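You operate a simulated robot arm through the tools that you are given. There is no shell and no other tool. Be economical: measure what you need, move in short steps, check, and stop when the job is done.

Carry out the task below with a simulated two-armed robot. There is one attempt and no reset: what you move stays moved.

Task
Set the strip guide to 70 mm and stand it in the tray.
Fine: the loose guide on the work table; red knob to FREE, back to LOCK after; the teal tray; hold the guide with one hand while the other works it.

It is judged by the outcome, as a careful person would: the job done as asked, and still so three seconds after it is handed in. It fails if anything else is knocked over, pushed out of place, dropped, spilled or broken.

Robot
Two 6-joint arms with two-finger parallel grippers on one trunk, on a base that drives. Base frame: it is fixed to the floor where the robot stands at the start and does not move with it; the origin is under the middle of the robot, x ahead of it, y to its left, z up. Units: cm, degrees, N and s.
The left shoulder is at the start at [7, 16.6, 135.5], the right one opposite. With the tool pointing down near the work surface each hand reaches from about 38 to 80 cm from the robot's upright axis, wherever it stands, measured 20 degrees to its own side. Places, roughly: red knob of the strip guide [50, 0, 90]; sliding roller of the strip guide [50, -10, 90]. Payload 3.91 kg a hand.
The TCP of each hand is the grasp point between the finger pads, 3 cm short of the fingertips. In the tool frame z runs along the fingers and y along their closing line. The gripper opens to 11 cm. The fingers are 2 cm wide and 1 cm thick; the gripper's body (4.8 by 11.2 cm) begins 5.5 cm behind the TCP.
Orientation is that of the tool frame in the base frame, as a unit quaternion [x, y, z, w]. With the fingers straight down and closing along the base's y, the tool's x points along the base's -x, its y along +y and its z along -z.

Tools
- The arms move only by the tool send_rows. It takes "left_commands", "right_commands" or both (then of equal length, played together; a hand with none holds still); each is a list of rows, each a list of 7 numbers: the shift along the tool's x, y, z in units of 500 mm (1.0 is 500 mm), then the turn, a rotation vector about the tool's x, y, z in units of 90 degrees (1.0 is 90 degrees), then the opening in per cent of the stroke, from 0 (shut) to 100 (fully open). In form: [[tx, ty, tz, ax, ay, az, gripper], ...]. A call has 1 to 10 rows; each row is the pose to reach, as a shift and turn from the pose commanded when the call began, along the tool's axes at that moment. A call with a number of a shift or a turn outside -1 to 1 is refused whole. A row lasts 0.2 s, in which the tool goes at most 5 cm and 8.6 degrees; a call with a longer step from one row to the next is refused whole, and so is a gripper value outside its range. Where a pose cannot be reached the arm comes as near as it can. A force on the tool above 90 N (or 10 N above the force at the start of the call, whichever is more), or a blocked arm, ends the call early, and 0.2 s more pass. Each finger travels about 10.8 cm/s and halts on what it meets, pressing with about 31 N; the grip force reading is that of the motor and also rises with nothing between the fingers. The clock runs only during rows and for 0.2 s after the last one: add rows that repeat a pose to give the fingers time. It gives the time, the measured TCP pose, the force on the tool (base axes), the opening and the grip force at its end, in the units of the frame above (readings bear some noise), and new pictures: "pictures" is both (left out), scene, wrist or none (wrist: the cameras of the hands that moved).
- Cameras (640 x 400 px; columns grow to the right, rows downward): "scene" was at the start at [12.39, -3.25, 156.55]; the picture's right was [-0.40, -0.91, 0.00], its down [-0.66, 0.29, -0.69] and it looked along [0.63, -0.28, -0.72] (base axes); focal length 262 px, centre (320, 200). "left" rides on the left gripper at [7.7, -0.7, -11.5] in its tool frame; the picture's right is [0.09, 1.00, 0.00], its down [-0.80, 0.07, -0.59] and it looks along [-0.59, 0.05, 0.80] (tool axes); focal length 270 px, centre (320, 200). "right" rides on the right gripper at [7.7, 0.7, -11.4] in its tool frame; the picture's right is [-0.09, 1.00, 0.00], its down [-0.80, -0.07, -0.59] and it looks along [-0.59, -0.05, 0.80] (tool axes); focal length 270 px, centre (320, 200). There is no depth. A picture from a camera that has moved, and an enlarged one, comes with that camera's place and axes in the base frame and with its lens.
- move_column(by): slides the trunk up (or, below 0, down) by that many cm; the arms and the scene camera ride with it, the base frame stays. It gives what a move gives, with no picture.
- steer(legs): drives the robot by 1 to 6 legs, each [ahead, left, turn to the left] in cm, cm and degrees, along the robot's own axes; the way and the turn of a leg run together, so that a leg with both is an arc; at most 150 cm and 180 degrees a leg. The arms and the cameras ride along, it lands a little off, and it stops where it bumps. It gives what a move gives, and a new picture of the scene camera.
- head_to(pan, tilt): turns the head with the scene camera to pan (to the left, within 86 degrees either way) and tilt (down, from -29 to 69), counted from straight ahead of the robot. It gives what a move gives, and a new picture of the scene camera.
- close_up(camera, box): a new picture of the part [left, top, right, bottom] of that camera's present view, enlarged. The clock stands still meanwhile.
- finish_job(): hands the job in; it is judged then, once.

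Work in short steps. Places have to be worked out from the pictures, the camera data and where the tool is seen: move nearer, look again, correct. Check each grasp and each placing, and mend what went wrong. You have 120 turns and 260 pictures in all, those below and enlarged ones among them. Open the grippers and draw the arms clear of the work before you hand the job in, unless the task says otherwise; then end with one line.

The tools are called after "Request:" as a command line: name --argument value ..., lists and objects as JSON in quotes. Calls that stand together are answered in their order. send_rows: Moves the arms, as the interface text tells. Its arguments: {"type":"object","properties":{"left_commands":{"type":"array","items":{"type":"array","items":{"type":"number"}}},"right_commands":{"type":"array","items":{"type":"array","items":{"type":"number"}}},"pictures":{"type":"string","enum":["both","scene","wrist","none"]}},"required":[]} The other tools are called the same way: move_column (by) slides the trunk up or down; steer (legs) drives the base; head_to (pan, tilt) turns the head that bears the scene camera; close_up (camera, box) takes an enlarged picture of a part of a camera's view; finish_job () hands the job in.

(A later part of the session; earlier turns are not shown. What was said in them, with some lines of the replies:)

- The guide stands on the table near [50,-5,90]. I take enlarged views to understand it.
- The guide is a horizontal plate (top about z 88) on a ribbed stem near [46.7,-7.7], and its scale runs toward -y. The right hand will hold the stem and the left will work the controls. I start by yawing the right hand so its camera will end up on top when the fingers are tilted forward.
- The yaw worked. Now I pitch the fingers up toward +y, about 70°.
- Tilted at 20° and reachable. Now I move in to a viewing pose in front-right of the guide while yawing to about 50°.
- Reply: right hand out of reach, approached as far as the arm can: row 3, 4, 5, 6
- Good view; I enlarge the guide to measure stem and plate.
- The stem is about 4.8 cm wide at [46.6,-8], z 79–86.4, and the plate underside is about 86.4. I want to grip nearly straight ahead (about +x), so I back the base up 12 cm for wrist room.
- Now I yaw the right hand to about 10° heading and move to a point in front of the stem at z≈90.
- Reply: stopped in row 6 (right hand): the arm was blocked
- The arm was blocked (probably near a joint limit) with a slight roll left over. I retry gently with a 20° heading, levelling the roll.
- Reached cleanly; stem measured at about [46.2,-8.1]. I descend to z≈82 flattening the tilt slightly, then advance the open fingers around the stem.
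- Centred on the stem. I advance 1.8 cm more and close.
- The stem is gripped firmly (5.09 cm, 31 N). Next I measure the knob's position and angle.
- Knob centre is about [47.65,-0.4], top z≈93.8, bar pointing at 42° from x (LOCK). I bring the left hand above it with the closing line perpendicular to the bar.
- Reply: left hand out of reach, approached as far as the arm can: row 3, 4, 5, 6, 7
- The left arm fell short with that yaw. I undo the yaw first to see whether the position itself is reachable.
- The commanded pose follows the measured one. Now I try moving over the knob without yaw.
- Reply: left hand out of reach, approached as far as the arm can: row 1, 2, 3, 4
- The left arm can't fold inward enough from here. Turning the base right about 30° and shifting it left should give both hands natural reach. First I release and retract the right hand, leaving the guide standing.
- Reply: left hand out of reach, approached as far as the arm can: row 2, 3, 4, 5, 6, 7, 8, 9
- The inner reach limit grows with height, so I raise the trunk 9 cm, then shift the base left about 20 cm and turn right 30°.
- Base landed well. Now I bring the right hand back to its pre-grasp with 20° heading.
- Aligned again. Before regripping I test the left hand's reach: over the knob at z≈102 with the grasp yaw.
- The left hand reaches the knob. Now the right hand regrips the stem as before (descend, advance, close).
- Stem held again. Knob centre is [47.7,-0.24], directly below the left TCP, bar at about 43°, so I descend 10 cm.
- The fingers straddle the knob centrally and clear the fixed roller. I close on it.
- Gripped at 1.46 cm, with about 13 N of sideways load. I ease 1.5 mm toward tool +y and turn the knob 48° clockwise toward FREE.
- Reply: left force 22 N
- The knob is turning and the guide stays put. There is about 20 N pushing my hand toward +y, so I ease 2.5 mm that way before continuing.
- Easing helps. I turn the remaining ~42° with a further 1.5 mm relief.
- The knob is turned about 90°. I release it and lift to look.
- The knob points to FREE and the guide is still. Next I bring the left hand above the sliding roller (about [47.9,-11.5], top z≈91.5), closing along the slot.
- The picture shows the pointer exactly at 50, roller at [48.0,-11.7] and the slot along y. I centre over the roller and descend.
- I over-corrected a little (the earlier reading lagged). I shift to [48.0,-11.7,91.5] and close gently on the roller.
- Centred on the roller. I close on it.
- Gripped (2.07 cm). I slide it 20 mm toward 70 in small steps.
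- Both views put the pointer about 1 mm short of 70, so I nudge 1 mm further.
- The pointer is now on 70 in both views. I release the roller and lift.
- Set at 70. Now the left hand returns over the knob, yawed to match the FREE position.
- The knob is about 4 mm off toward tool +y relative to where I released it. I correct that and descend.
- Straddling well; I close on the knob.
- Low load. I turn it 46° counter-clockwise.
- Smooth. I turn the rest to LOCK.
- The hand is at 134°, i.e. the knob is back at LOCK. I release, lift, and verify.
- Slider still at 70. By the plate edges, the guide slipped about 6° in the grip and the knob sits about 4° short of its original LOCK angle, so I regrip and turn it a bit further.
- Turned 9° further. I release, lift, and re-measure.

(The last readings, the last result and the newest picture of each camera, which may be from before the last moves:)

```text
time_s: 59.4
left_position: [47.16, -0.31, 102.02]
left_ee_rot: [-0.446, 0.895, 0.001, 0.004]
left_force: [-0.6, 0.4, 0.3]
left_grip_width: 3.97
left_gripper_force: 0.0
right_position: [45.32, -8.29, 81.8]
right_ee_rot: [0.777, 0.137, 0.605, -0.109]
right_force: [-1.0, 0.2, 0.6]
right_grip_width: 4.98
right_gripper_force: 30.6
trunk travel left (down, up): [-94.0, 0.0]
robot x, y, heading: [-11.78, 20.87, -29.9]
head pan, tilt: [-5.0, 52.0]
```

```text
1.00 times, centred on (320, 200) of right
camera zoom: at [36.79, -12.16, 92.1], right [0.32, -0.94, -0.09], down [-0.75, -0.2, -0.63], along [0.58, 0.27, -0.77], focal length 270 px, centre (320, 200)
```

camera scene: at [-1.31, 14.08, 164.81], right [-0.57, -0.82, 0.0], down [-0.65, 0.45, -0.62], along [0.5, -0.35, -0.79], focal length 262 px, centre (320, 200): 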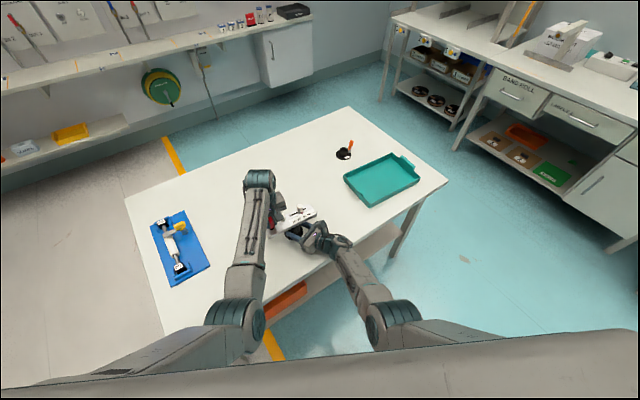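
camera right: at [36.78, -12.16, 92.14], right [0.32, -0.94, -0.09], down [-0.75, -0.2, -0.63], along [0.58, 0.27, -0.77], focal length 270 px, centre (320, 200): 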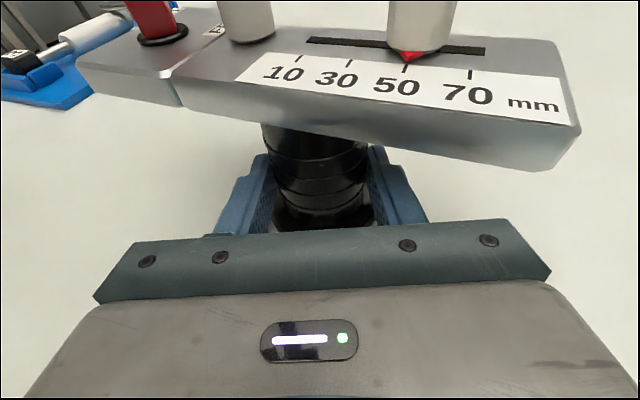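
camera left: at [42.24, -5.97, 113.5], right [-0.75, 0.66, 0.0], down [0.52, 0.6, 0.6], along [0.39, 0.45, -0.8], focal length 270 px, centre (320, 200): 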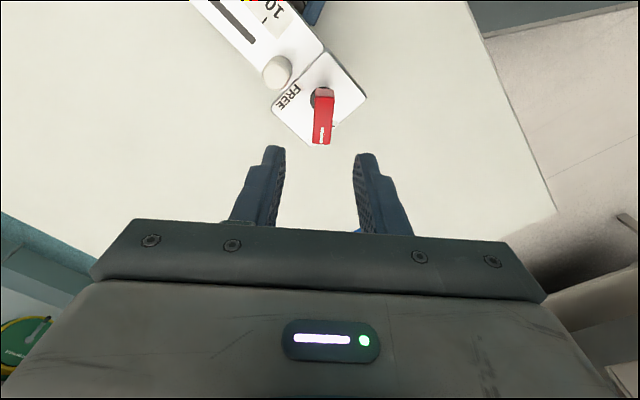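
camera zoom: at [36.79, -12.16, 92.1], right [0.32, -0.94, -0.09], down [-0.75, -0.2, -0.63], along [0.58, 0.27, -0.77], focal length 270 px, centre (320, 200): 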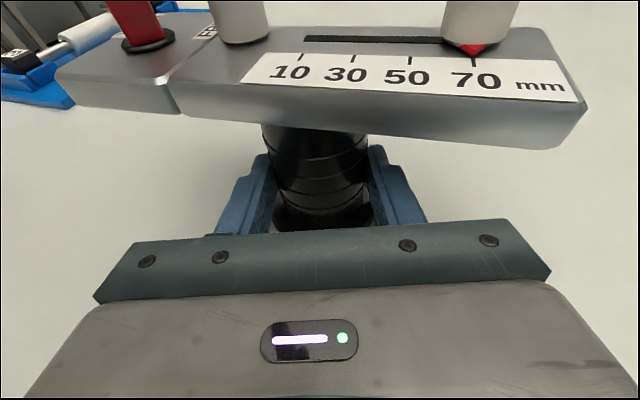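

The knob is at about +45° relative to the plate (LOCK), slider at 70. I now move the left hand up and out of the way.

Request:
send_rows --left_commands '[[-0.03, 0.007, -0.06, 0, 0, 0, 36], [-0.1, 0.024, -0.1, 0, 0, 0, 36], [-0.17, 0.042, -0.14, 0, 0, 0, 36], [-0.24, 0.059, -0.18, 0, 0, 0, 36], [-0.296, 0.072, -0.2, 0, 0, 0, 36], [-0.296, 0.072, -0.2, 0, 0, 0, 36]]' --pictures "scene"

```text
time_s: 60.8
left_position: [57.05, 12.29, 105.43]
left_ee_rot: [-0.446, 0.895, 0.0, 0.003]
left_force: [-0.6, -0.2, -1.0]
left_grip_width: 3.96
left_gripper_force: 0.1
left hand out of reach, approached as far as the arm can: row 2, 3, 4, 5, 6
right_position: [45.24, -8.33, 81.86]
right_ee_rot: [0.777, 0.137, 0.605, -0.109]
right_force: [0.2, 0.7, 0.6]
right_grip_width: 5.0
right_gripper_force: 30.5
trunk travel left (down, up): [-94.0, 0.0]
robot x, y, heading: [-11.91, 20.61, -29.9]
head pan, tilt: [-5.0, 52.0]
camera scene: at [-1.25, 13.93, 164.79], right [-0.57, -0.82, 0.0], down [-0.65, 0.45, -0.62], along [0.5, -0.35, -0.79], focal length 262 px, centre (320, 200)
```

scene: 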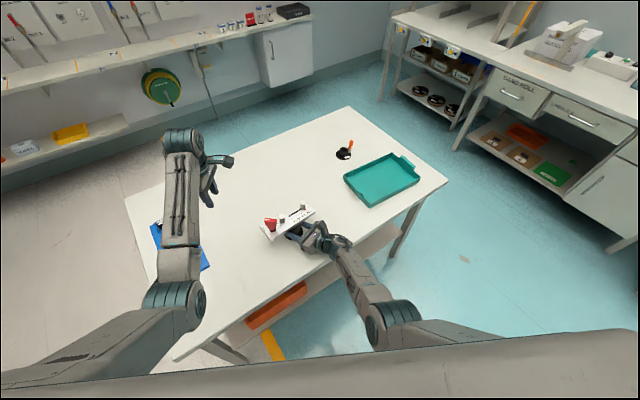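

The tray spans about x 37–56, y -38 to -66, so its centre is [46.5,-52]. I lift the guide 9 cm with the right hand.

Request:
send_rows --right_commands '[[0.01, 0, -0.002, 0, 0, 0, 35], [0.03, 0, -0.007, 0, 0, 0, 35], [0.06, 0, -0.015, 0, 0, 0, 35], [0.09, 0, -0.022, 0, 0, 0, 35], [0.12, 0, -0.029, 0, 0, 0, 35], [0.15, 0, -0.037, 0, 0, 0, 35], [0.175, 0, -0.043, 0, 0, 0, 35], [0.175, 0, -0.043, 0, 0, 0, 35]]' --pictures "both"

```text
time_s: 62.5
left_position: [57.12, 12.35, 105.44]
left_ee_rot: [-0.446, 0.895, 0.0, 0.004]
left_force: [-0.1, -0.1, 1.3]
left_grip_width: 3.94
left_gripper_force: 0.0
right_position: [45.22, -8.43, 90.66]
right_ee_rot: [0.777, 0.138, 0.604, -0.109]
right_force: [0.0, 0.5, -3.2]
right_grip_width: 5.0
right_gripper_force: 30.6
trunk travel left (down, up): [-94.0, 0.0]
robot x, y, heading: [-12.0, 20.71, -29.9]
head pan, tilt: [-5.0, 52.0]
camera scene: at [-1.18, 13.94, 164.79], right [-0.57, -0.82, 0.0], down [-0.65, 0.45, -0.62], along [0.5, -0.35, -0.79], focal length 262 px, centre (320, 200)
camera right: at [36.82, -12.15, 100.87], right [0.32, -0.94, -0.09], down [-0.75, -0.2, -0.63], along [0.58, 0.27, -0.77], focal length 270 px, centre (320, 200)
```

scene: 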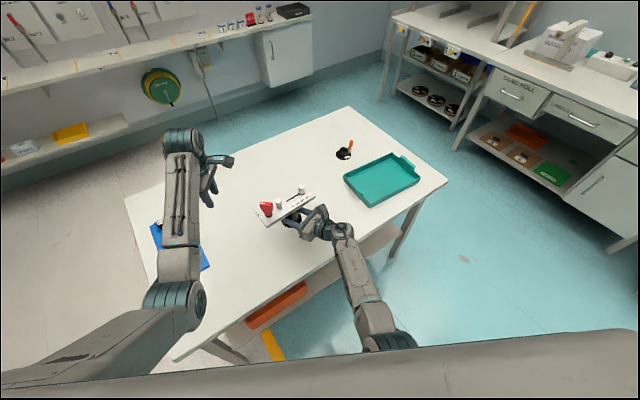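
right: 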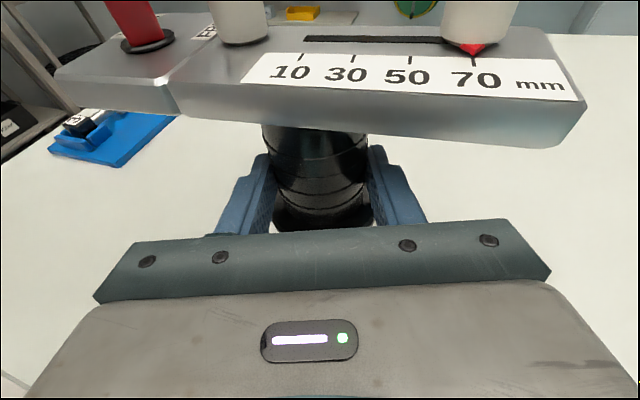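

Held securely and level. I drive sideways (world -y) so the guide comes over the tray.

Request:
steer --legs '[[22.8, -37.5, 0]]'

```text
time_s: 65.2
left_position: [57.67, -31.61, 105.47]
left_ee_rot: [-0.441, 0.897, -0.001, 0.003]
left_force: [0.0, -0.2, 0.4]
left_grip_width: 3.96
left_gripper_force: 0.0
right_position: [45.65, -52.32, 90.64]
right_ee_rot: [0.777, 0.134, 0.605, -0.106]
right_force: [0.0, -0.2, -4.4]
right_grip_width: 4.97
right_gripper_force: 31.4
trunk travel left (down, up): [-94.0, 0.0]
robot x, y, heading: [-11.01, -22.62, -30.6]
head pan, tilt: [-5.0, 52.0]
camera scene: at [-0.47, -29.37, 164.8], right [-0.58, -0.81, 0.0], down [-0.64, 0.46, -0.62], along [0.5, -0.36, -0.79], focal length 262 px, centre (320, 200)
```

scene: 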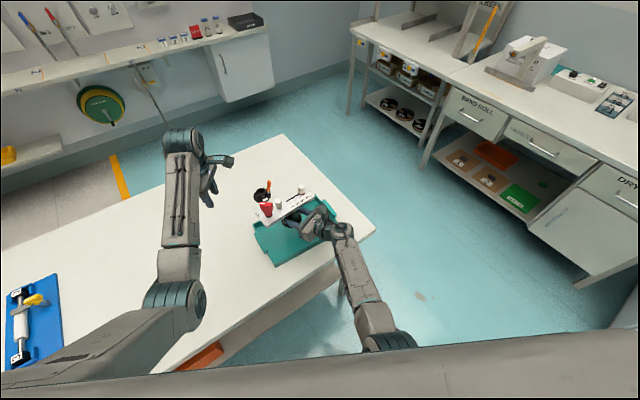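

Request:
close_up --camera "scene" --box '[220, 170, 380, 270]'

Request:
close_up --camera "right" --box '[0, 0, 640, 400]'

```text
4.00 times, centred on (300, 220) of scene
camera zoom: at [-0.47, -29.37, 164.8], right [-0.58, -0.81, 0.0], down [-0.64, 0.46, -0.62], along [0.5, -0.36, -0.79], focal length 1050 px, centre (400, 120)
```

zoom: 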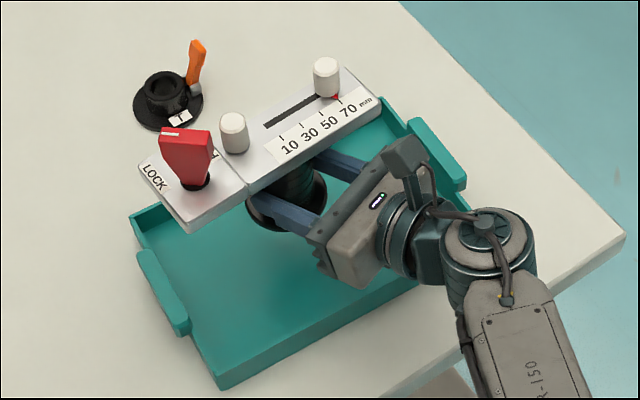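

```text
1.00 times, centred on (320, 200) of right
camera zoom: at [37.28, -55.9, 100.91], right [0.31, -0.95, -0.09], down [-0.75, -0.19, -0.63], along [0.58, 0.26, -0.77], focal length 270 px, centre (320, 200)
```

zoom: 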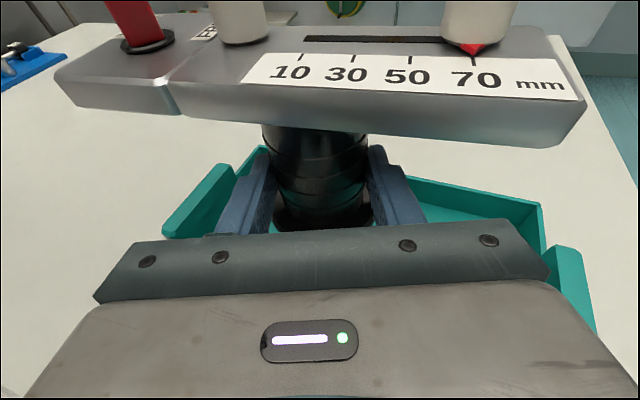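

I need the tray's wall height to check gripper clearance, so I enlarge the tray edges.

Request:
close_up --camera "scene" --box '[245, 215, 335, 271]'

Request:
close_up --camera "right" --box '[400, 140, 640, 290]'

Request:
close_up --camera "left" --box '[0, 0, 640, 400]'

```text
7.11 times, centred on (290, 243) of scene
camera zoom: at [-0.47, -29.37, 164.8], right [-0.58, -0.81, 0.0], down [-0.64, 0.46, -0.62], along [0.5, -0.36, -0.79], focal length 1866 px, centre (533, -106)
```

zoom: 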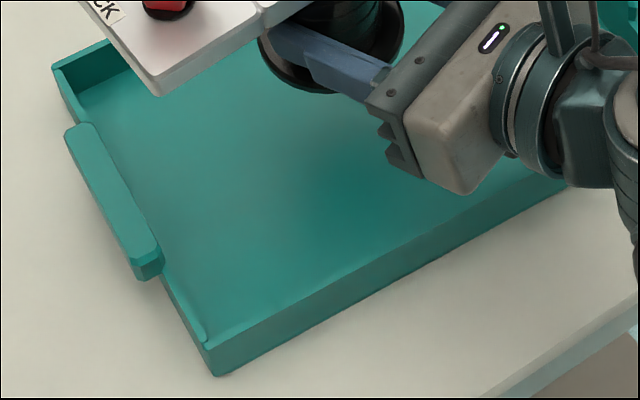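

```text
2.67 times, centred on (520, 215) of right
camera zoom: at [37.28, -55.9, 100.91], right [0.31, -0.95, -0.09], down [-0.75, -0.19, -0.63], along [0.58, 0.26, -0.77], focal length 721 px, centre (-213, 160)
```

zoom: 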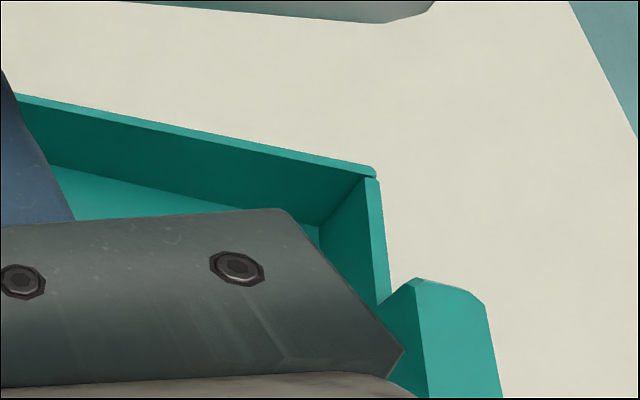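

```text
1.00 times, centred on (320, 200) of left
camera zoom: at [53.61, -38.25, 116.81], right [-0.84, 0.54, 0.0], down [0.43, 0.68, 0.6], along [0.33, 0.5, -0.8], focal length 270 px, centre (320, 200)
```

zoom: 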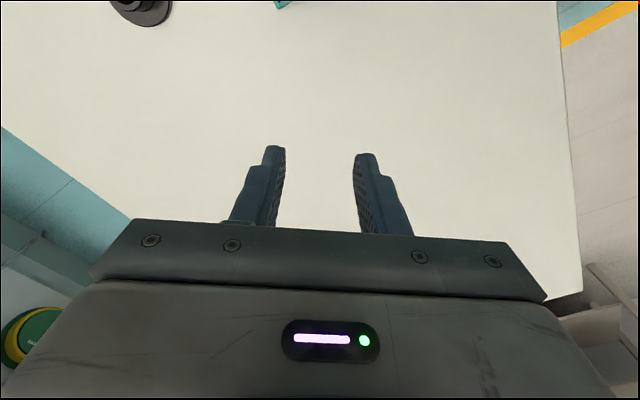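

Walls are about 2.5 cm (rim z≈80.7), so the gripper body clears by about 1 cm. I lower 7.9 cm, just above the tray floor.

Request:
send_rows --right_commands '[[-0.03, 0, 0.007, 0, 0, 0, 35], [-0.06, 0, 0.015, 0, 0, 0, 35], [-0.09, 0, 0.022, 0, 0, 0, 35], [-0.115, 0, 0.028, 0, 0, 0, 35], [-0.135, 0, 0.033, 0, 0, 0, 35], [-0.153, 0, 0.038, 0, 0, 0, 35], [-0.153, 0, 0.038, 0, 0, 0, 35]]' --pictures "both"

Request:
close_up --camera "scene" --box '[230, 180, 374, 270]'

```text
time_s: 66.8
left_position: [57.15, -31.26, 106.03]
left_ee_rot: [-0.442, 0.897, -0.004, 0.007]
left_force: [0.9, -0.9, 0.6]
left_grip_width: 3.96
left_gripper_force: 0.0
right_position: [45.83, -52.38, 84.29]
right_ee_rot: [0.77, 0.137, 0.614, -0.101]
right_force: [0.8, -4.1, 73.7]
right_grip_width: 4.99
right_gripper_force: 30.8
trunk travel left (down, up): [-94.0, 0.0]
robot x, y, heading: [-10.74, -22.7, -30.4]
head pan, tilt: [-5.0, 52.0]
camera scene: at [-1.64, -28.9, 164.99], right [-0.58, -0.81, 0.0], down [-0.64, 0.45, -0.62], along [0.51, -0.36, -0.78], focal length 262 px, centre (320, 200)
camera right: at [37.11, -55.94, 94.41], right [0.31, -0.95, -0.07], down [-0.74, -0.2, -0.65], along [0.6, 0.26, -0.76], focal length 270 px, centre (320, 200)
```

scene: 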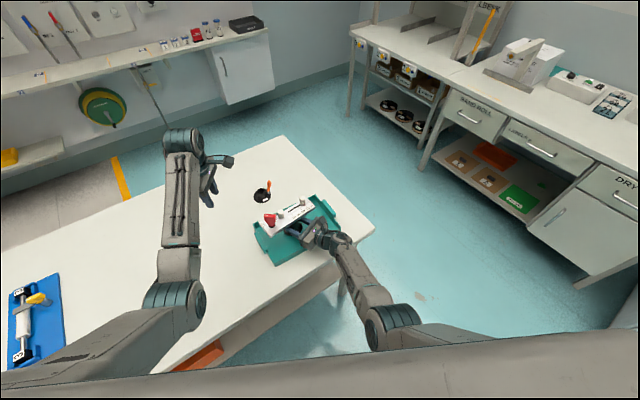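
right: 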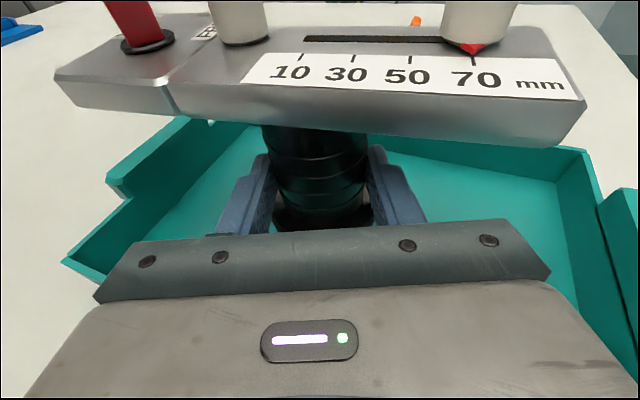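

```text
4.44 times, centred on (302, 225) of scene
camera zoom: at [-1.64, -28.9, 164.99], right [-0.58, -0.81, 0.0], down [-0.64, 0.45, -0.62], along [0.51, -0.36, -0.78], focal length 1166 px, centre (400, 89)
```

zoom: 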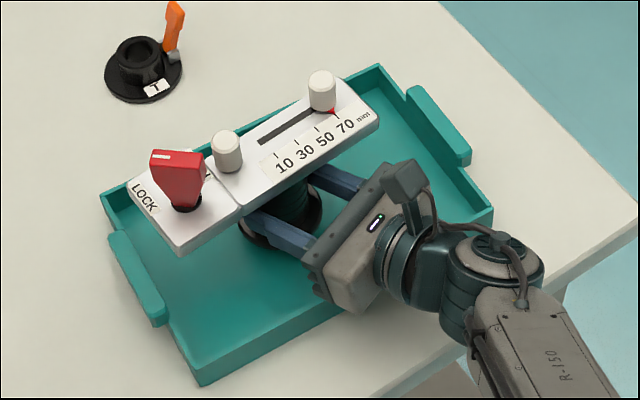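

A contact of 74 N occurred above the expected floor height; something under the wrist is on the rim. I raise at once.

Request:
send_rows --right_commands '[[0.03, 0, -0.007, 0, 0, 0, 35], [0.06, 0, -0.015, 0, 0, 0, 35], [0.09, 0, -0.022, 0, 0, 0, 35], [0.09, 0, -0.022, 0, 0, 0, 35]]' --pictures "both"

Request:
close_up --camera "scene" --box '[230, 180, 374, 270]'

```text
time_s: 67.8
left_position: [57.86, -31.8, 105.39]
left_ee_rot: [-0.441, 0.897, 0.001, 0.003]
left_force: [0.4, -0.1, 0.0]
left_grip_width: 3.97
left_gripper_force: 0.1
right_position: [45.74, -52.43, 87.23]
right_ee_rot: [0.779, 0.133, 0.604, -0.106]
right_force: [0.3, -0.4, -3.8]
right_grip_width: 4.99
right_gripper_force: 30.4
trunk travel left (down, up): [-94.0, 0.0]
robot x, y, heading: [-10.59, -22.54, -30.5]
head pan, tilt: [-5.0, 52.0]
camera scene: at [-0.34, -29.62, 164.76], right [-0.58, -0.81, 0.0], down [-0.64, 0.46, -0.61], along [0.5, -0.36, -0.79], focal length 262 px, centre (320, 200)
camera right: at [37.25, -56.16, 97.51], right [0.31, -0.95, -0.09], down [-0.75, -0.19, -0.63], along [0.58, 0.26, -0.77], focal length 270 px, centre (320, 200)
```

scene: 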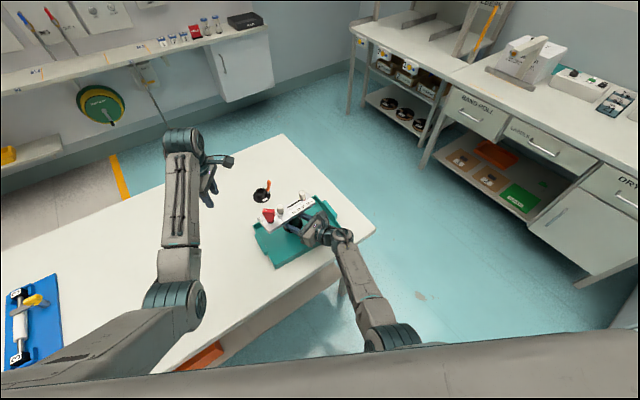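
right: 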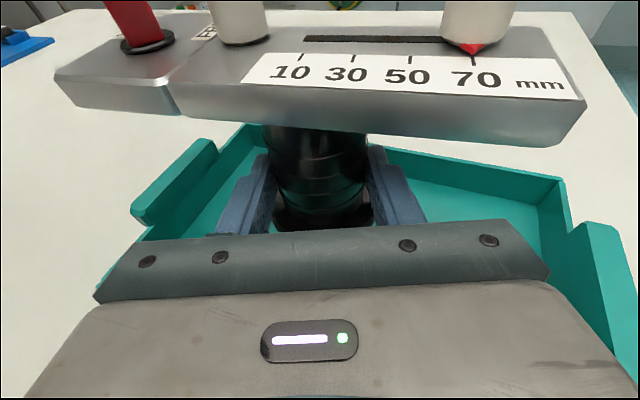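

```text
4.44 times, centred on (302, 225) of scene
camera zoom: at [-0.34, -29.62, 164.76], right [-0.58, -0.81, 0.0], down [-0.64, 0.46, -0.61], along [0.5, -0.36, -0.79], focal length 1166 px, centre (400, 89)
```

zoom: 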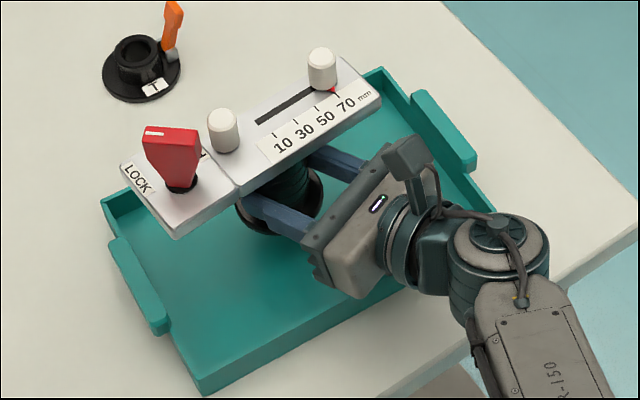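

Nothing moved. I need to know whether the foot or the wrist makes contact, so I lower slowly and watch the force.

Request:
send_rows --right_commands '[[-0.02, 0, 0.005, 0, 0, 0, 35], [-0.036, 0, 0.009, 0, 0, 0, 35], [-0.036, 0, 0.009, 0, 0, 0, 35]]' --pictures "none"

Request:
send_rows --right_commands '[[-0.008, 0, 0.002, 0, 0, 0, 35], [-0.008, 0, 0.002, 0, 0, 0, 35]]' --pictures "none"

Request:
send_rows --right_commands '[[-0.008, 0, 0.002, 0, 0, 0, 35], [-0.008, 0, 0.002, 0, 0, 0, 35]]' --pictures "none"

Request:
send_rows --right_commands '[[-0.008, 0, 0.002, 0, 0, 0, 35], [-0.008, 0, 0.002, 0, 0, 0, 35]]' --pictures "both"

```text
time_s: 68.6
left_position: [57.7, -31.8, 105.35]
left_ee_rot: [-0.442, 0.897, 0.0, 0.003]
left_force: [0.9, -0.1, 0.0]
left_grip_width: 3.95
left_gripper_force: 0.1
right_position: [45.75, -52.47, 85.64]
right_ee_rot: [0.777, 0.133, 0.606, -0.106]
right_force: [0.6, -0.6, -2.7]
right_grip_width: 4.99
right_gripper_force: 31.3
trunk travel left (down, up): [-94.0, 0.0]
robot x, y, heading: [-10.88, -22.15, -30.5]
head pan, tilt: [-5.0, 52.0]
```

```text
time_s: 69.2
left_position: [57.73, -31.76, 105.41]
left_ee_rot: [-0.441, 0.897, 0.001, 0.003]
left_force: [0.4, 0.0, 0.0]
left_grip_width: 3.97
left_gripper_force: 0.1
right_position: [45.71, -52.43, 85.19]
right_ee_rot: [0.778, 0.134, 0.605, -0.106]
right_force: [0.7, -0.3, -3.4]
right_grip_width: 4.99
right_gripper_force: 31.2
trunk travel left (down, up): [-94.0, 0.0]
robot x, y, heading: [-10.85, -22.37, -30.5]
head pan, tilt: [-5.0, 52.0]
```

```text
time_s: 69.8
left_position: [57.72, -31.69, 105.47]
left_ee_rot: [-0.442, 0.897, 0.001, 0.004]
left_force: [-0.2, 0.3, -0.3]
left_grip_width: 3.98
left_gripper_force: 0.1
right_position: [45.71, -52.29, 84.76]
right_ee_rot: [0.778, 0.134, 0.605, -0.106]
right_force: [0.3, -0.5, -3.2]
right_grip_width: 4.99
right_gripper_force: 30.9
trunk travel left (down, up): [-94.0, 0.0]
robot x, y, heading: [-11.47, -22.91, -30.4]
head pan, tilt: [-5.0, 52.0]
```

```text
time_s: 70.4
left_position: [57.75, -31.54, 105.43]
left_ee_rot: [-0.441, 0.897, 0.001, 0.003]
left_force: [-0.3, 0.1, -0.7]
left_grip_width: 3.96
left_gripper_force: 0.1
right_position: [45.8, -52.34, 84.27]
right_ee_rot: [0.778, 0.135, 0.605, -0.107]
right_force: [0.2, -0.7, -3.3]
right_grip_width: 4.99
right_gripper_force: 31.3
trunk travel left (down, up): [-94.0, 0.0]
robot x, y, heading: [-11.23, -22.67, -30.6]
head pan, tilt: [-5.0, 52.0]
camera scene: at [-0.46, -29.58, 164.79], right [-0.58, -0.81, 0.0], down [-0.64, 0.46, -0.62], along [0.5, -0.36, -0.79], focal length 262 px, centre (320, 200)
camera right: at [37.23, -56.01, 94.55], right [0.31, -0.95, -0.09], down [-0.75, -0.19, -0.63], along [0.58, 0.26, -0.77], focal length 270 px, centre (320, 200)
```

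scene: 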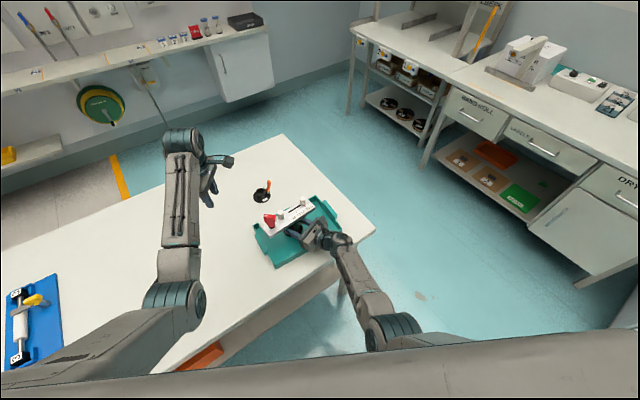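
right: 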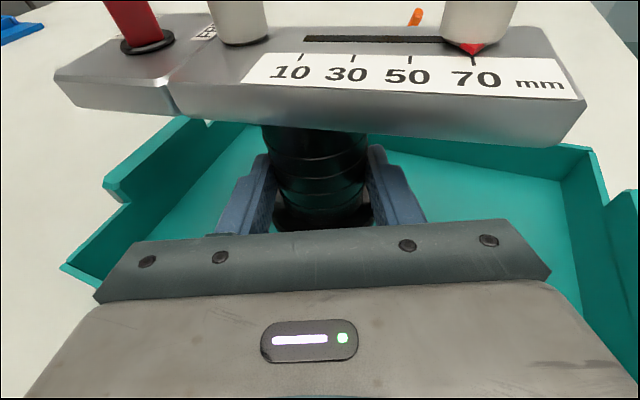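

No load at 84.3, so the real contact is lower and the robot flexed. I continue in 3 mm steps.

Request:
send_rows --right_commands '[[-0.006, 0, 0.0015, 0, 0, 0, 35], [-0.006, 0, 0.0015, 0, 0, 0, 35]]' --pictures "none"

Request:
send_rows --right_commands '[[-0.006, 0, 0.0015, 0, 0, 0, 35], [-0.006, 0, 0.0015, 0, 0, 0, 35]]' --pictures "none"

```text
time_s: 71.0
left_position: [57.65, -31.57, 105.43]
left_ee_rot: [-0.442, 0.897, 0.0, 0.004]
left_force: [0.1, 0.3, 1.0]
left_grip_width: 3.98
left_gripper_force: 0.0
right_position: [45.72, -52.29, 84.23]
right_ee_rot: [0.777, 0.133, 0.606, -0.105]
right_force: [1.0, -0.9, 8.0]
right_grip_width: 4.98
right_gripper_force: 30.6
trunk travel left (down, up): [-94.0, 0.0]
robot x, y, heading: [-11.23, -22.31, -30.5]
head pan, tilt: [-5.0, 52.0]
```

```text
time_s: 71.6
left_position: [57.5, -31.68, 105.52]
left_ee_rot: [-0.442, 0.897, 0.0, 0.004]
left_force: [-0.3, -1.0, -0.1]
left_grip_width: 3.95
left_gripper_force: 0.1
right_position: [45.65, -52.42, 84.2]
right_ee_rot: [0.776, 0.134, 0.608, -0.104]
right_force: [5.4, -4.2, 28.6]
right_grip_width: 4.98
right_gripper_force: 30.9
trunk travel left (down, up): [-94.0, 0.0]
robot x, y, heading: [-11.08, -22.46, -30.7]
head pan, tilt: [-5.0, 52.0]
```

Contact is at z≈84.2. I raise 8 mm, shift 3.5 cm deeper into the tray (+x) and lower again; if the height is unchanged, it's the foot on the floor.

Request:
send_rows --right_commands '[[0.024, 0, -0.006, 0, 0, 0, 35], [0.028, 0.012, 0.026, 0, 0, 0, 35], [0.032, 0.024, 0.056, 0, 0, 0, 35], [0.032, 0.024, 0.056, 0, 0, 0, 35]]' --pictures "none"

```text
time_s: 72.6
left_position: [57.77, -31.74, 105.43]
left_ee_rot: [-0.441, 0.898, 0.0, 0.004]
left_force: [-0.2, 0.1, 0.6]
left_grip_width: 3.96
left_gripper_force: 0.2
right_position: [49.05, -52.4, 84.39]
right_ee_rot: [0.778, 0.134, 0.605, -0.107]
right_force: [0.1, 0.2, -2.5]
right_grip_width: 4.99
right_gripper_force: 30.8
trunk travel left (down, up): [-94.0, 0.0]
robot x, y, heading: [-10.97, -22.66, -30.5]
head pan, tilt: [-5.0, 52.0]
```

Request:
send_rows --right_commands '[[-0.006, 0, 0.0015, 0, 0, 0, 35], [-0.006, 0, 0.0015, 0, 0, 0, 35]]' --pictures "none"

Request:
send_rows --right_commands '[[-0.006, 0, 0.0015, 0, 0, 0, 35], [-0.006, 0, 0.0015, 0, 0, 0, 35]]' --pictures "none"

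```text
time_s: 73.2
left_position: [57.68, -31.65, 105.46]
left_ee_rot: [-0.441, 0.897, 0.001, 0.004]
left_force: [-0.2, -0.3, -0.6]
left_grip_width: 3.98
left_gripper_force: 0.0
right_position: [49.13, -52.45, 84.19]
right_ee_rot: [0.777, 0.133, 0.606, -0.106]
right_force: [0.9, 0.0, -4.0]
right_grip_width: 5.0
right_gripper_force: 31.3
trunk travel left (down, up): [-94.0, 0.0]
robot x, y, heading: [-11.34, -22.4, -30.7]
head pan, tilt: [-5.0, 52.0]
```

```text
time_s: 73.8
left_position: [57.7, -31.77, 105.39]
left_ee_rot: [-0.441, 0.897, 0.001, 0.003]
left_force: [-0.4, 0.3, -0.3]
left_grip_width: 3.94
left_gripper_force: 0.1
right_position: [48.97, -52.35, 83.92]
right_ee_rot: [0.778, 0.132, 0.605, -0.105]
right_force: [0.3, -0.3, -3.2]
right_grip_width: 4.99
right_gripper_force: 31.1
trunk travel left (down, up): [-94.0, 0.0]
robot x, y, heading: [-10.78, -22.87, -30.2]
head pan, tilt: [-5.0, 52.0]
```

No contact now at 83.9, so it was the wrist on the rim; being deeper in the tray helps. I continue lowering in small steps.

Request:
send_rows --right_commands '[[-0.006, 0, 0.0015, 0, 0, 0, 35], [-0.006, 0, 0.0015, 0, 0, 0, 35]]' --pictures "none"

Request:
send_rows --right_commands '[[-0.006, 0, 0.0015, 0, 0, 0, 35], [-0.006, 0, 0.0015, 0, 0, 0, 35]]' --pictures "none"

Request:
send_rows --right_commands '[[-0.006, 0, 0.0015, 0, 0, 0, 35], [-0.006, 0, 0.0015, 0, 0, 0, 35]]' --pictures "both"

```text
time_s: 74.4
left_position: [57.74, -31.86, 105.44]
left_ee_rot: [-0.442, 0.897, 0.0, 0.004]
left_force: [-0.2, 0.1, -0.7]
left_grip_width: 3.97
left_gripper_force: 0.0
right_position: [49.17, -52.53, 83.65]
right_ee_rot: [0.777, 0.133, 0.606, -0.105]
right_force: [-0.3, 0.9, -3.3]
right_grip_width: 4.98
right_gripper_force: 30.8
trunk travel left (down, up): [-94.0, 0.0]
robot x, y, heading: [-11.03, -22.26, -30.6]
head pan, tilt: [-5.0, 52.0]
```

```text
time_s: 75.0
left_position: [57.7, -31.77, 105.52]
left_ee_rot: [-0.442, 0.897, 0.001, 0.004]
left_force: [0.0, 0.3, -0.4]
left_grip_width: 3.96
left_gripper_force: 0.1
right_position: [49.2, -52.61, 83.19]
right_ee_rot: [0.778, 0.133, 0.605, -0.105]
right_force: [-0.2, 0.7, -3.5]
right_grip_width: 5.02
right_gripper_force: 30.8
trunk travel left (down, up): [-94.0, 0.0]
robot x, y, heading: [-10.69, -22.7, -30.3]
head pan, tilt: [-5.0, 52.0]
```

```text
time_s: 75.6
left_position: [57.71, -31.66, 105.39]
left_ee_rot: [-0.442, 0.897, 0.001, 0.004]
left_force: [-0.2, -0.3, 0.5]
left_grip_width: 3.97
left_gripper_force: 0.0
right_position: [49.12, -52.48, 82.8]
right_ee_rot: [0.778, 0.133, 0.605, -0.106]
right_force: [0.7, 0.7, -3.9]
right_grip_width: 5.0
right_gripper_force: 30.4
trunk travel left (down, up): [-94.0, 0.0]
robot x, y, heading: [-11.08, -22.6, -30.7]
head pan, tilt: [-5.0, 52.0]
camera scene: at [-0.45, -29.58, 164.79], right [-0.58, -0.81, 0.0], down [-0.64, 0.46, -0.62], along [0.5, -0.36, -0.79], focal length 262 px, centre (320, 200)
camera right: at [40.66, -56.12, 93.27], right [0.31, -0.95, -0.09], down [-0.75, -0.19, -0.63], along [0.58, 0.26, -0.77], focal length 270 px, centre (320, 200)
```

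scene: 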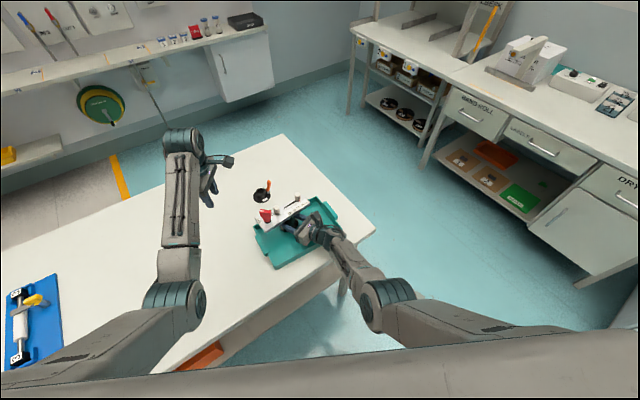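
right: 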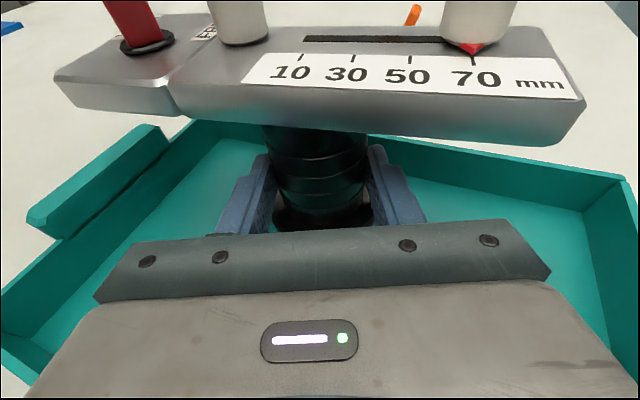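

Still free at 82.8. A couple more small steps to the floor.

Request:
send_rows --right_commands '[[-0.005, 0, 0.0012, 0, 0, 0, 35], [-0.005, 0, 0.0012, 0, 0, 0, 35]]' --pictures "none"

Request:
send_rows --right_commands '[[-0.004, 0, 0.001, 0, 0, 0, 35], [-0.004, 0, 0.001, 0, 0, 0, 35]]' --pictures "none"

```text
time_s: 76.2
left_position: [57.64, -31.73, 105.42]
left_ee_rot: [-0.441, 0.897, 0.001, 0.004]
left_force: [0.7, -1.2, 0.0]
left_grip_width: 3.98
left_gripper_force: 0.0
right_position: [49.13, -52.52, 82.7]
right_ee_rot: [0.778, 0.134, 0.604, -0.106]
right_force: [0.9, -0.2, -3.0]
right_grip_width: 5.02
right_gripper_force: 31.2
trunk travel left (down, up): [-94.0, 0.0]
robot x, y, heading: [-10.9, -22.37, -30.6]
head pan, tilt: [-5.0, 52.0]
```

```text
time_s: 76.8
left_position: [57.73, -31.87, 105.42]
left_ee_rot: [-0.442, 0.897, 0.001, 0.003]
left_force: [0.6, -1.5, 0.5]
left_grip_width: 3.96
left_gripper_force: 0.1
right_position: [49.0, -52.49, 82.44]
right_ee_rot: [0.778, 0.134, 0.604, -0.106]
right_force: [0.1, -0.1, -3.4]
right_grip_width: 5.0
right_gripper_force: 31.3
trunk travel left (down, up): [-94.0, 0.0]
robot x, y, heading: [-11.02, -22.61, -30.4]
head pan, tilt: [-5.0, 52.0]
```

Request:
send_rows --right_commands '[[-0.004, 0, 0.001, 0, 0, 0, 35], [-0.004, 0, 0.001, 0, 0, 0, 35]]' --pictures "none"

Request:
send_rows --right_commands '[[-0.004, 0, 0.001, 0, 0, 0, 35], [-0.004, 0, 0.001, 0, 0, 0, 35]]' --pictures "wrist"

```text
time_s: 77.4
left_position: [57.77, -31.69, 105.36]
left_ee_rot: [-0.441, 0.897, 0.001, 0.004]
left_force: [0.5, 0.2, 0.3]
left_grip_width: 3.96
left_gripper_force: 0.1
right_position: [49.08, -52.58, 82.29]
right_ee_rot: [0.778, 0.133, 0.605, -0.105]
right_force: [0.8, -0.2, -3.4]
right_grip_width: 4.98
right_gripper_force: 30.8
trunk travel left (down, up): [-94.0, 0.0]
robot x, y, heading: [-11.27, -22.22, -30.5]
head pan, tilt: [-5.0, 52.0]
```

```text
time_s: 78.0
left_position: [57.7, -31.67, 105.55]
left_ee_rot: [-0.441, 0.897, 0.0, 0.004]
left_force: [-0.8, -0.1, 0.7]
left_grip_width: 3.96
left_gripper_force: 0.0
right_position: [49.0, -52.44, 82.4]
right_ee_rot: [0.776, 0.134, 0.607, -0.106]
right_force: [1.5, -0.6, 9.9]
right_grip_width: 5.02
right_gripper_force: 30.9
trunk travel left (down, up): [-94.0, 0.0]
robot x, y, heading: [-10.69, -22.71, -30.6]
head pan, tilt: [-5.0, 52.0]
camera right: at [40.56, -56.09, 92.56], right [0.31, -0.95, -0.09], down [-0.75, -0.19, -0.63], along [0.58, 0.26, -0.77], focal length 270 px, centre (320, 200)
```

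right: 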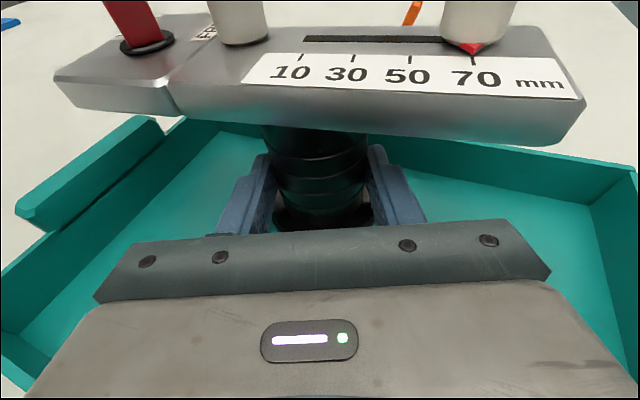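

A light contact appeared at z≈82.3, exactly where the foot should meet the tray floor (foot offset 3.85 cm). I open the fingers.

Request:
send_rows --right_commands '[[0, 0, 0, 0, 0, 0, 50], [0, 0, 0, 0, 0, 0, 60], [0, 0, 0, 0, 0, 0, 75], [0, 0, 0, 0, 0, 0, 75]]' --pictures "both"

Request:
close_up --camera "scene" --box '[230, 180, 374, 270]'

```text
time_s: 79.0
left_position: [57.63, -31.69, 105.42]
left_ee_rot: [-0.442, 0.897, 0.0, 0.004]
left_force: [-0.1, 0.1, -0.2]
left_grip_width: 3.92
left_gripper_force: 0.1
right_position: [49.04, -52.38, 82.03]
right_ee_rot: [0.779, 0.133, 0.604, -0.105]
right_force: [0.4, -0.3, 0.7]
right_grip_width: 8.24
right_gripper_force: 0.1
trunk travel left (down, up): [-94.0, 0.0]
robot x, y, heading: [-11.08, -22.54, -30.2]
head pan, tilt: [-5.0, 52.0]
camera scene: at [-0.5, -29.56, 164.79], right [-0.58, -0.81, 0.0], down [-0.64, 0.46, -0.62], along [0.5, -0.36, -0.79], focal length 262 px, centre (320, 200)
camera right: at [40.56, -56.11, 92.35], right [0.31, -0.95, -0.09], down [-0.75, -0.19, -0.63], along [0.58, 0.26, -0.77], focal length 270 px, centre (320, 200)
```

scene: 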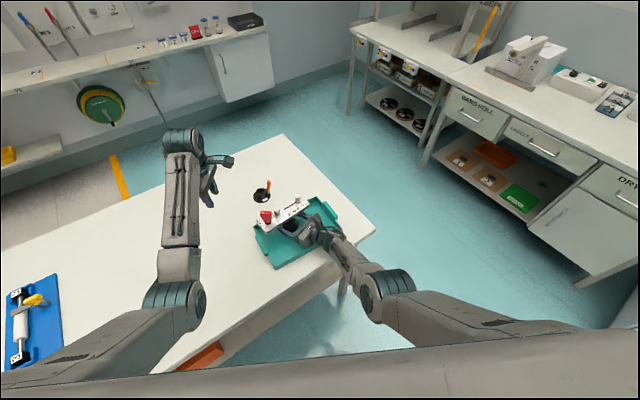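
right: 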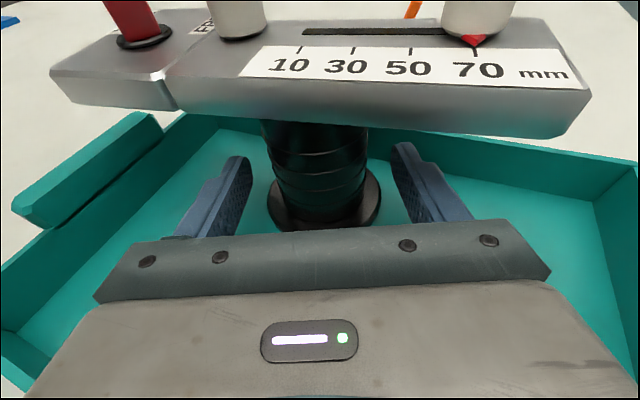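

```text
4.44 times, centred on (302, 225) of scene
camera zoom: at [-0.5, -29.56, 164.79], right [-0.58, -0.81, 0.0], down [-0.64, 0.46, -0.62], along [0.5, -0.36, -0.79], focal length 1166 px, centre (400, 89)
```

zoom: 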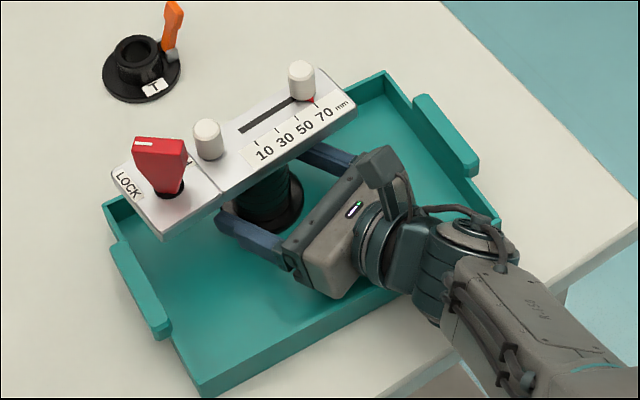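

The guide stands in the tray, undisturbed. I withdraw the right hand: up slightly, then back and up over the rim, staying below the plate.

Request:
send_rows --right_commands '[[0.014, 0, -0.004, 0, 0, 0, 75], [0.027, 0, -0.007, 0, 0, 0, 75], [0.038, 0, -0.045, 0, 0, 0, 75], [0.048, 0, -0.082, 0, 0, 0, 75], [0.046, 0, -0.123, 0, 0, 0, 75], [0.08, 0, -0.16, 0, 0, 0, 75], [0.117, 0, -0.193, 0, 0, 0, 75], [0.194, 0, -0.25, 0, 0, 0, 75], [0.24, 0, -0.295, 0, 0, 0, 75]]' --pictures "both"

Request:
close_up --camera "scene" --box '[230, 180, 374, 270]'

Request:
close_up --camera "right" --box '[160, 0, 480, 200]'

```text
time_s: 81.0
left_position: [57.69, -31.6, 105.44]
left_ee_rot: [-0.442, 0.897, 0.0, 0.004]
left_force: [0.2, 0.2, -0.3]
left_grip_width: 3.95
left_gripper_force: 0.1
right_position: [38.25, -56.21, 97.28]
right_ee_rot: [0.778, 0.134, 0.605, -0.106]
right_force: [-0.2, 0.0, 0.8]
right_grip_width: 8.25
right_gripper_force: 0.1
trunk travel left (down, up): [-94.0, 0.0]
robot x, y, heading: [-10.87, -22.48, -30.4]
head pan, tilt: [-5.0, 52.0]
camera scene: at [-0.66, -29.53, 164.8], right [-0.58, -0.81, 0.0], down [-0.64, 0.46, -0.62], along [0.5, -0.36, -0.79], focal length 262 px, centre (320, 200)
camera right: at [29.73, -59.89, 107.59], right [0.31, -0.95, -0.09], down [-0.75, -0.19, -0.63], along [0.58, 0.26, -0.77], focal length 270 px, centre (320, 200)
```

scene: 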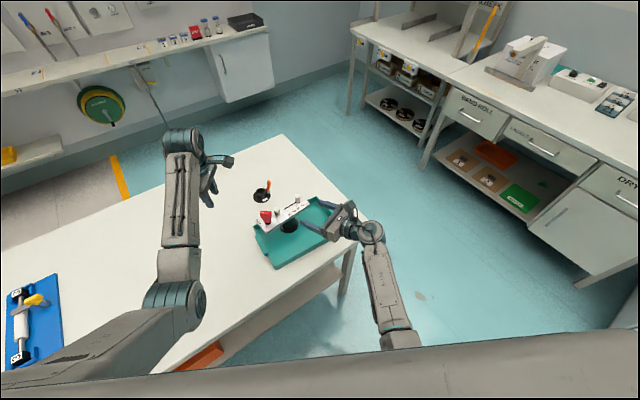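
right: 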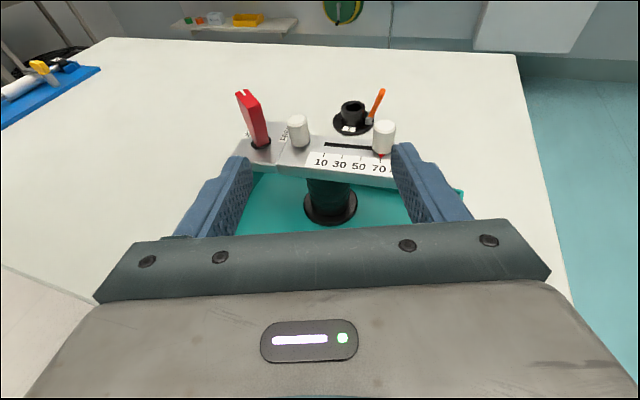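

```text
4.44 times, centred on (302, 225) of scene
camera zoom: at [-0.66, -29.53, 164.8], right [-0.58, -0.81, 0.0], down [-0.64, 0.46, -0.62], along [0.5, -0.36, -0.79], focal length 1166 px, centre (400, 89)
```

zoom: 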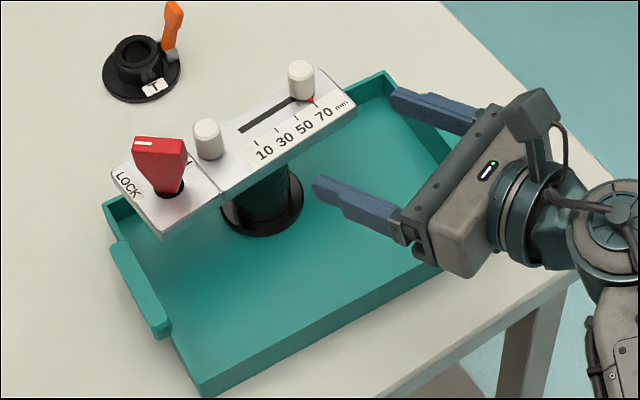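

```text
2.00 times, centred on (320, 100) of right
camera zoom: at [29.73, -59.89, 107.59], right [0.31, -0.95, -0.09], down [-0.75, -0.19, -0.63], along [0.58, 0.26, -0.77], focal length 541 px, centre (320, 400)
```

zoom: 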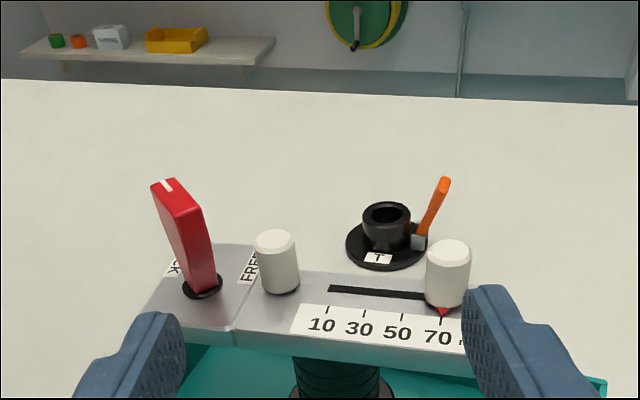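

The guide stands in the tray at LOCK. I check the reading up close and draw the arms further clear with grippers open.

Request:
close_up --camera "right" --box '[340, 130, 420, 180]'

Request:
send_rows --right_commands '[[0.05, 0, -0.05, 0, 0, 0, 85], [0.1, 0, -0.1, 0, 0, 0, 100], [0.15, 0, -0.15, 0, 0, 0, 100], [0.2, 0, -0.2, 0, 0, 0, 100]]' --left_commands '[[0, 0, -0.02, 0, 0, 0, 60], [0, 0, -0.04, 0, 0, 0, 90], [0, 0, -0.06, 0, 0, 0, 100], [0, 0, -0.08, 0, 0, 0, 100]]' --pictures "both"

Request:
close_up --camera "scene" --box '[230, 180, 374, 270]'

```text
8.00 times, centred on (380, 155) of right
camera zoom: at [29.73, -59.89, 107.59], right [0.31, -0.95, -0.09], down [-0.75, -0.19, -0.63], along [0.58, 0.26, -0.77], focal length 2162 px, centre (-160, 560)
```

zoom: 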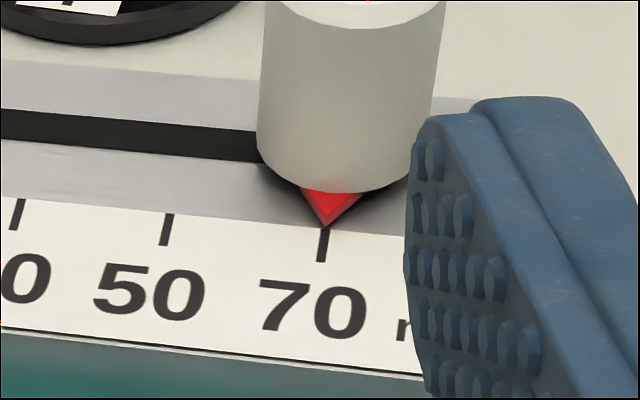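

```text
time_s: 82.0
left_position: [59.13, -32.45, 106.76]
left_ee_rot: [-0.441, 0.897, 0.0, 0.005]
left_force: [-0.1, 0.2, 0.4]
left_grip_width: 10.99
left_gripper_force: 0.1
left hand out of reach, approached as far as the arm can: row 1, 2, 3, 4
right_position: [31.59, -58.82, 109.42]
right_ee_rot: [0.777, 0.133, 0.606, -0.106]
right_force: [0.3, -0.4, 1.0]
right_grip_width: 11.0
right_gripper_force: 0.2
trunk travel left (down, up): [-94.0, 0.0]
robot x, y, heading: [-10.71, -22.57, -30.6]
head pan, tilt: [-5.0, 52.0]
camera scene: at [-0.63, -29.62, 164.8], right [-0.58, -0.81, 0.0], down [-0.64, 0.46, -0.62], along [0.5, -0.36, -0.79], focal length 262 px, centre (320, 200)
camera right: at [23.05, -62.49, 119.64], right [0.31, -0.95, -0.09], down [-0.75, -0.19, -0.63], along [0.58, 0.27, -0.77], focal length 270 px, centre (320, 200)
camera left: at [54.97, -39.14, 118.14], right [-0.84, 0.54, -0.01], down [0.43, 0.68, 0.6], along [0.33, 0.5, -0.8], focal length 270 px, centre (320, 200)
```

scene: 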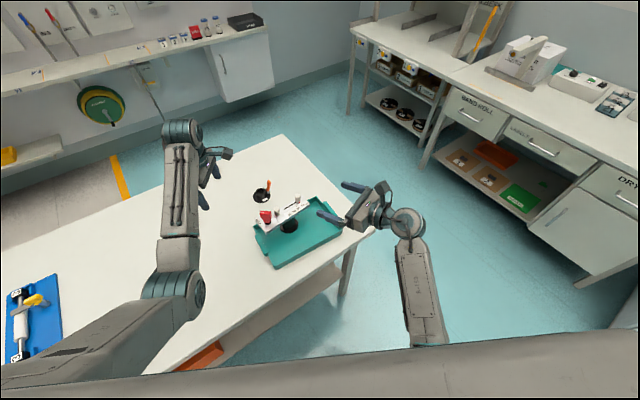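
right: 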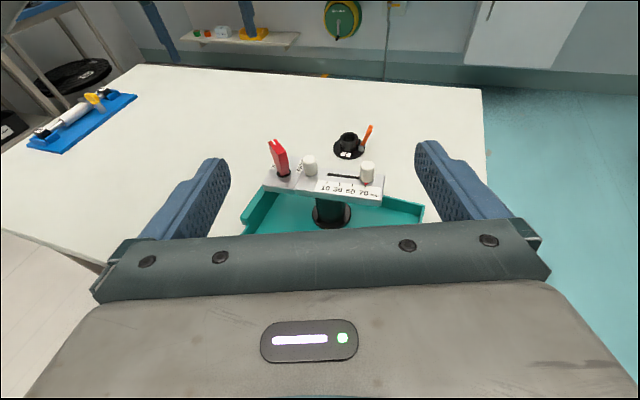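
left: 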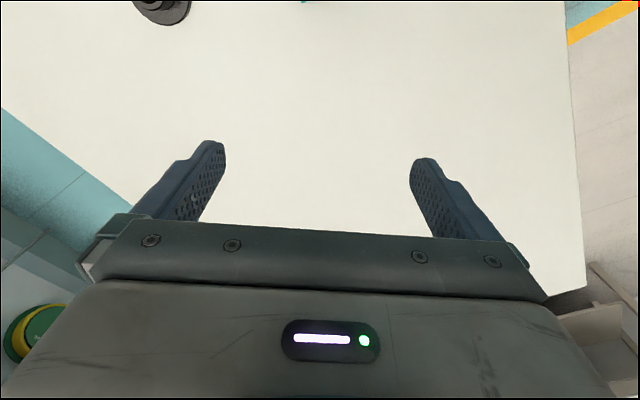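

```text
4.44 times, centred on (302, 225) of scene
camera zoom: at [-0.63, -29.62, 164.8], right [-0.58, -0.81, 0.0], down [-0.64, 0.46, -0.62], along [0.5, -0.36, -0.79], focal length 1166 px, centre (400, 89)
```

zoom: 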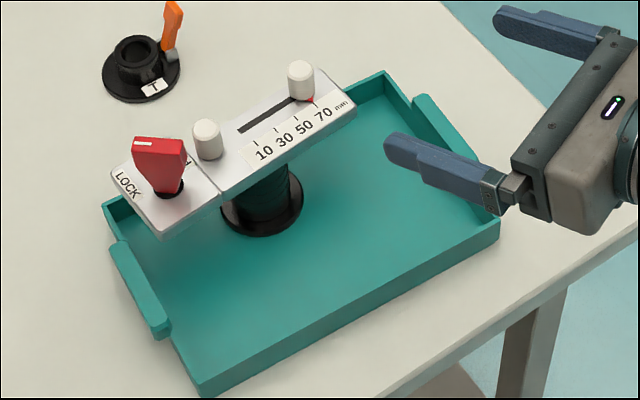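

The pointer is on 70, the knob is at LOCK, and the guide stands steady in the tray. Both arms are clear with grippers open, so I hand it in.

Request:
finish_job

```text
The job is handed in.
```

The strip guide is set to 70 mm, locked, and standing in the teal tray; during placing, the right wrist pressed briefly on the tray rim, but nothing in the pictures looks moved.
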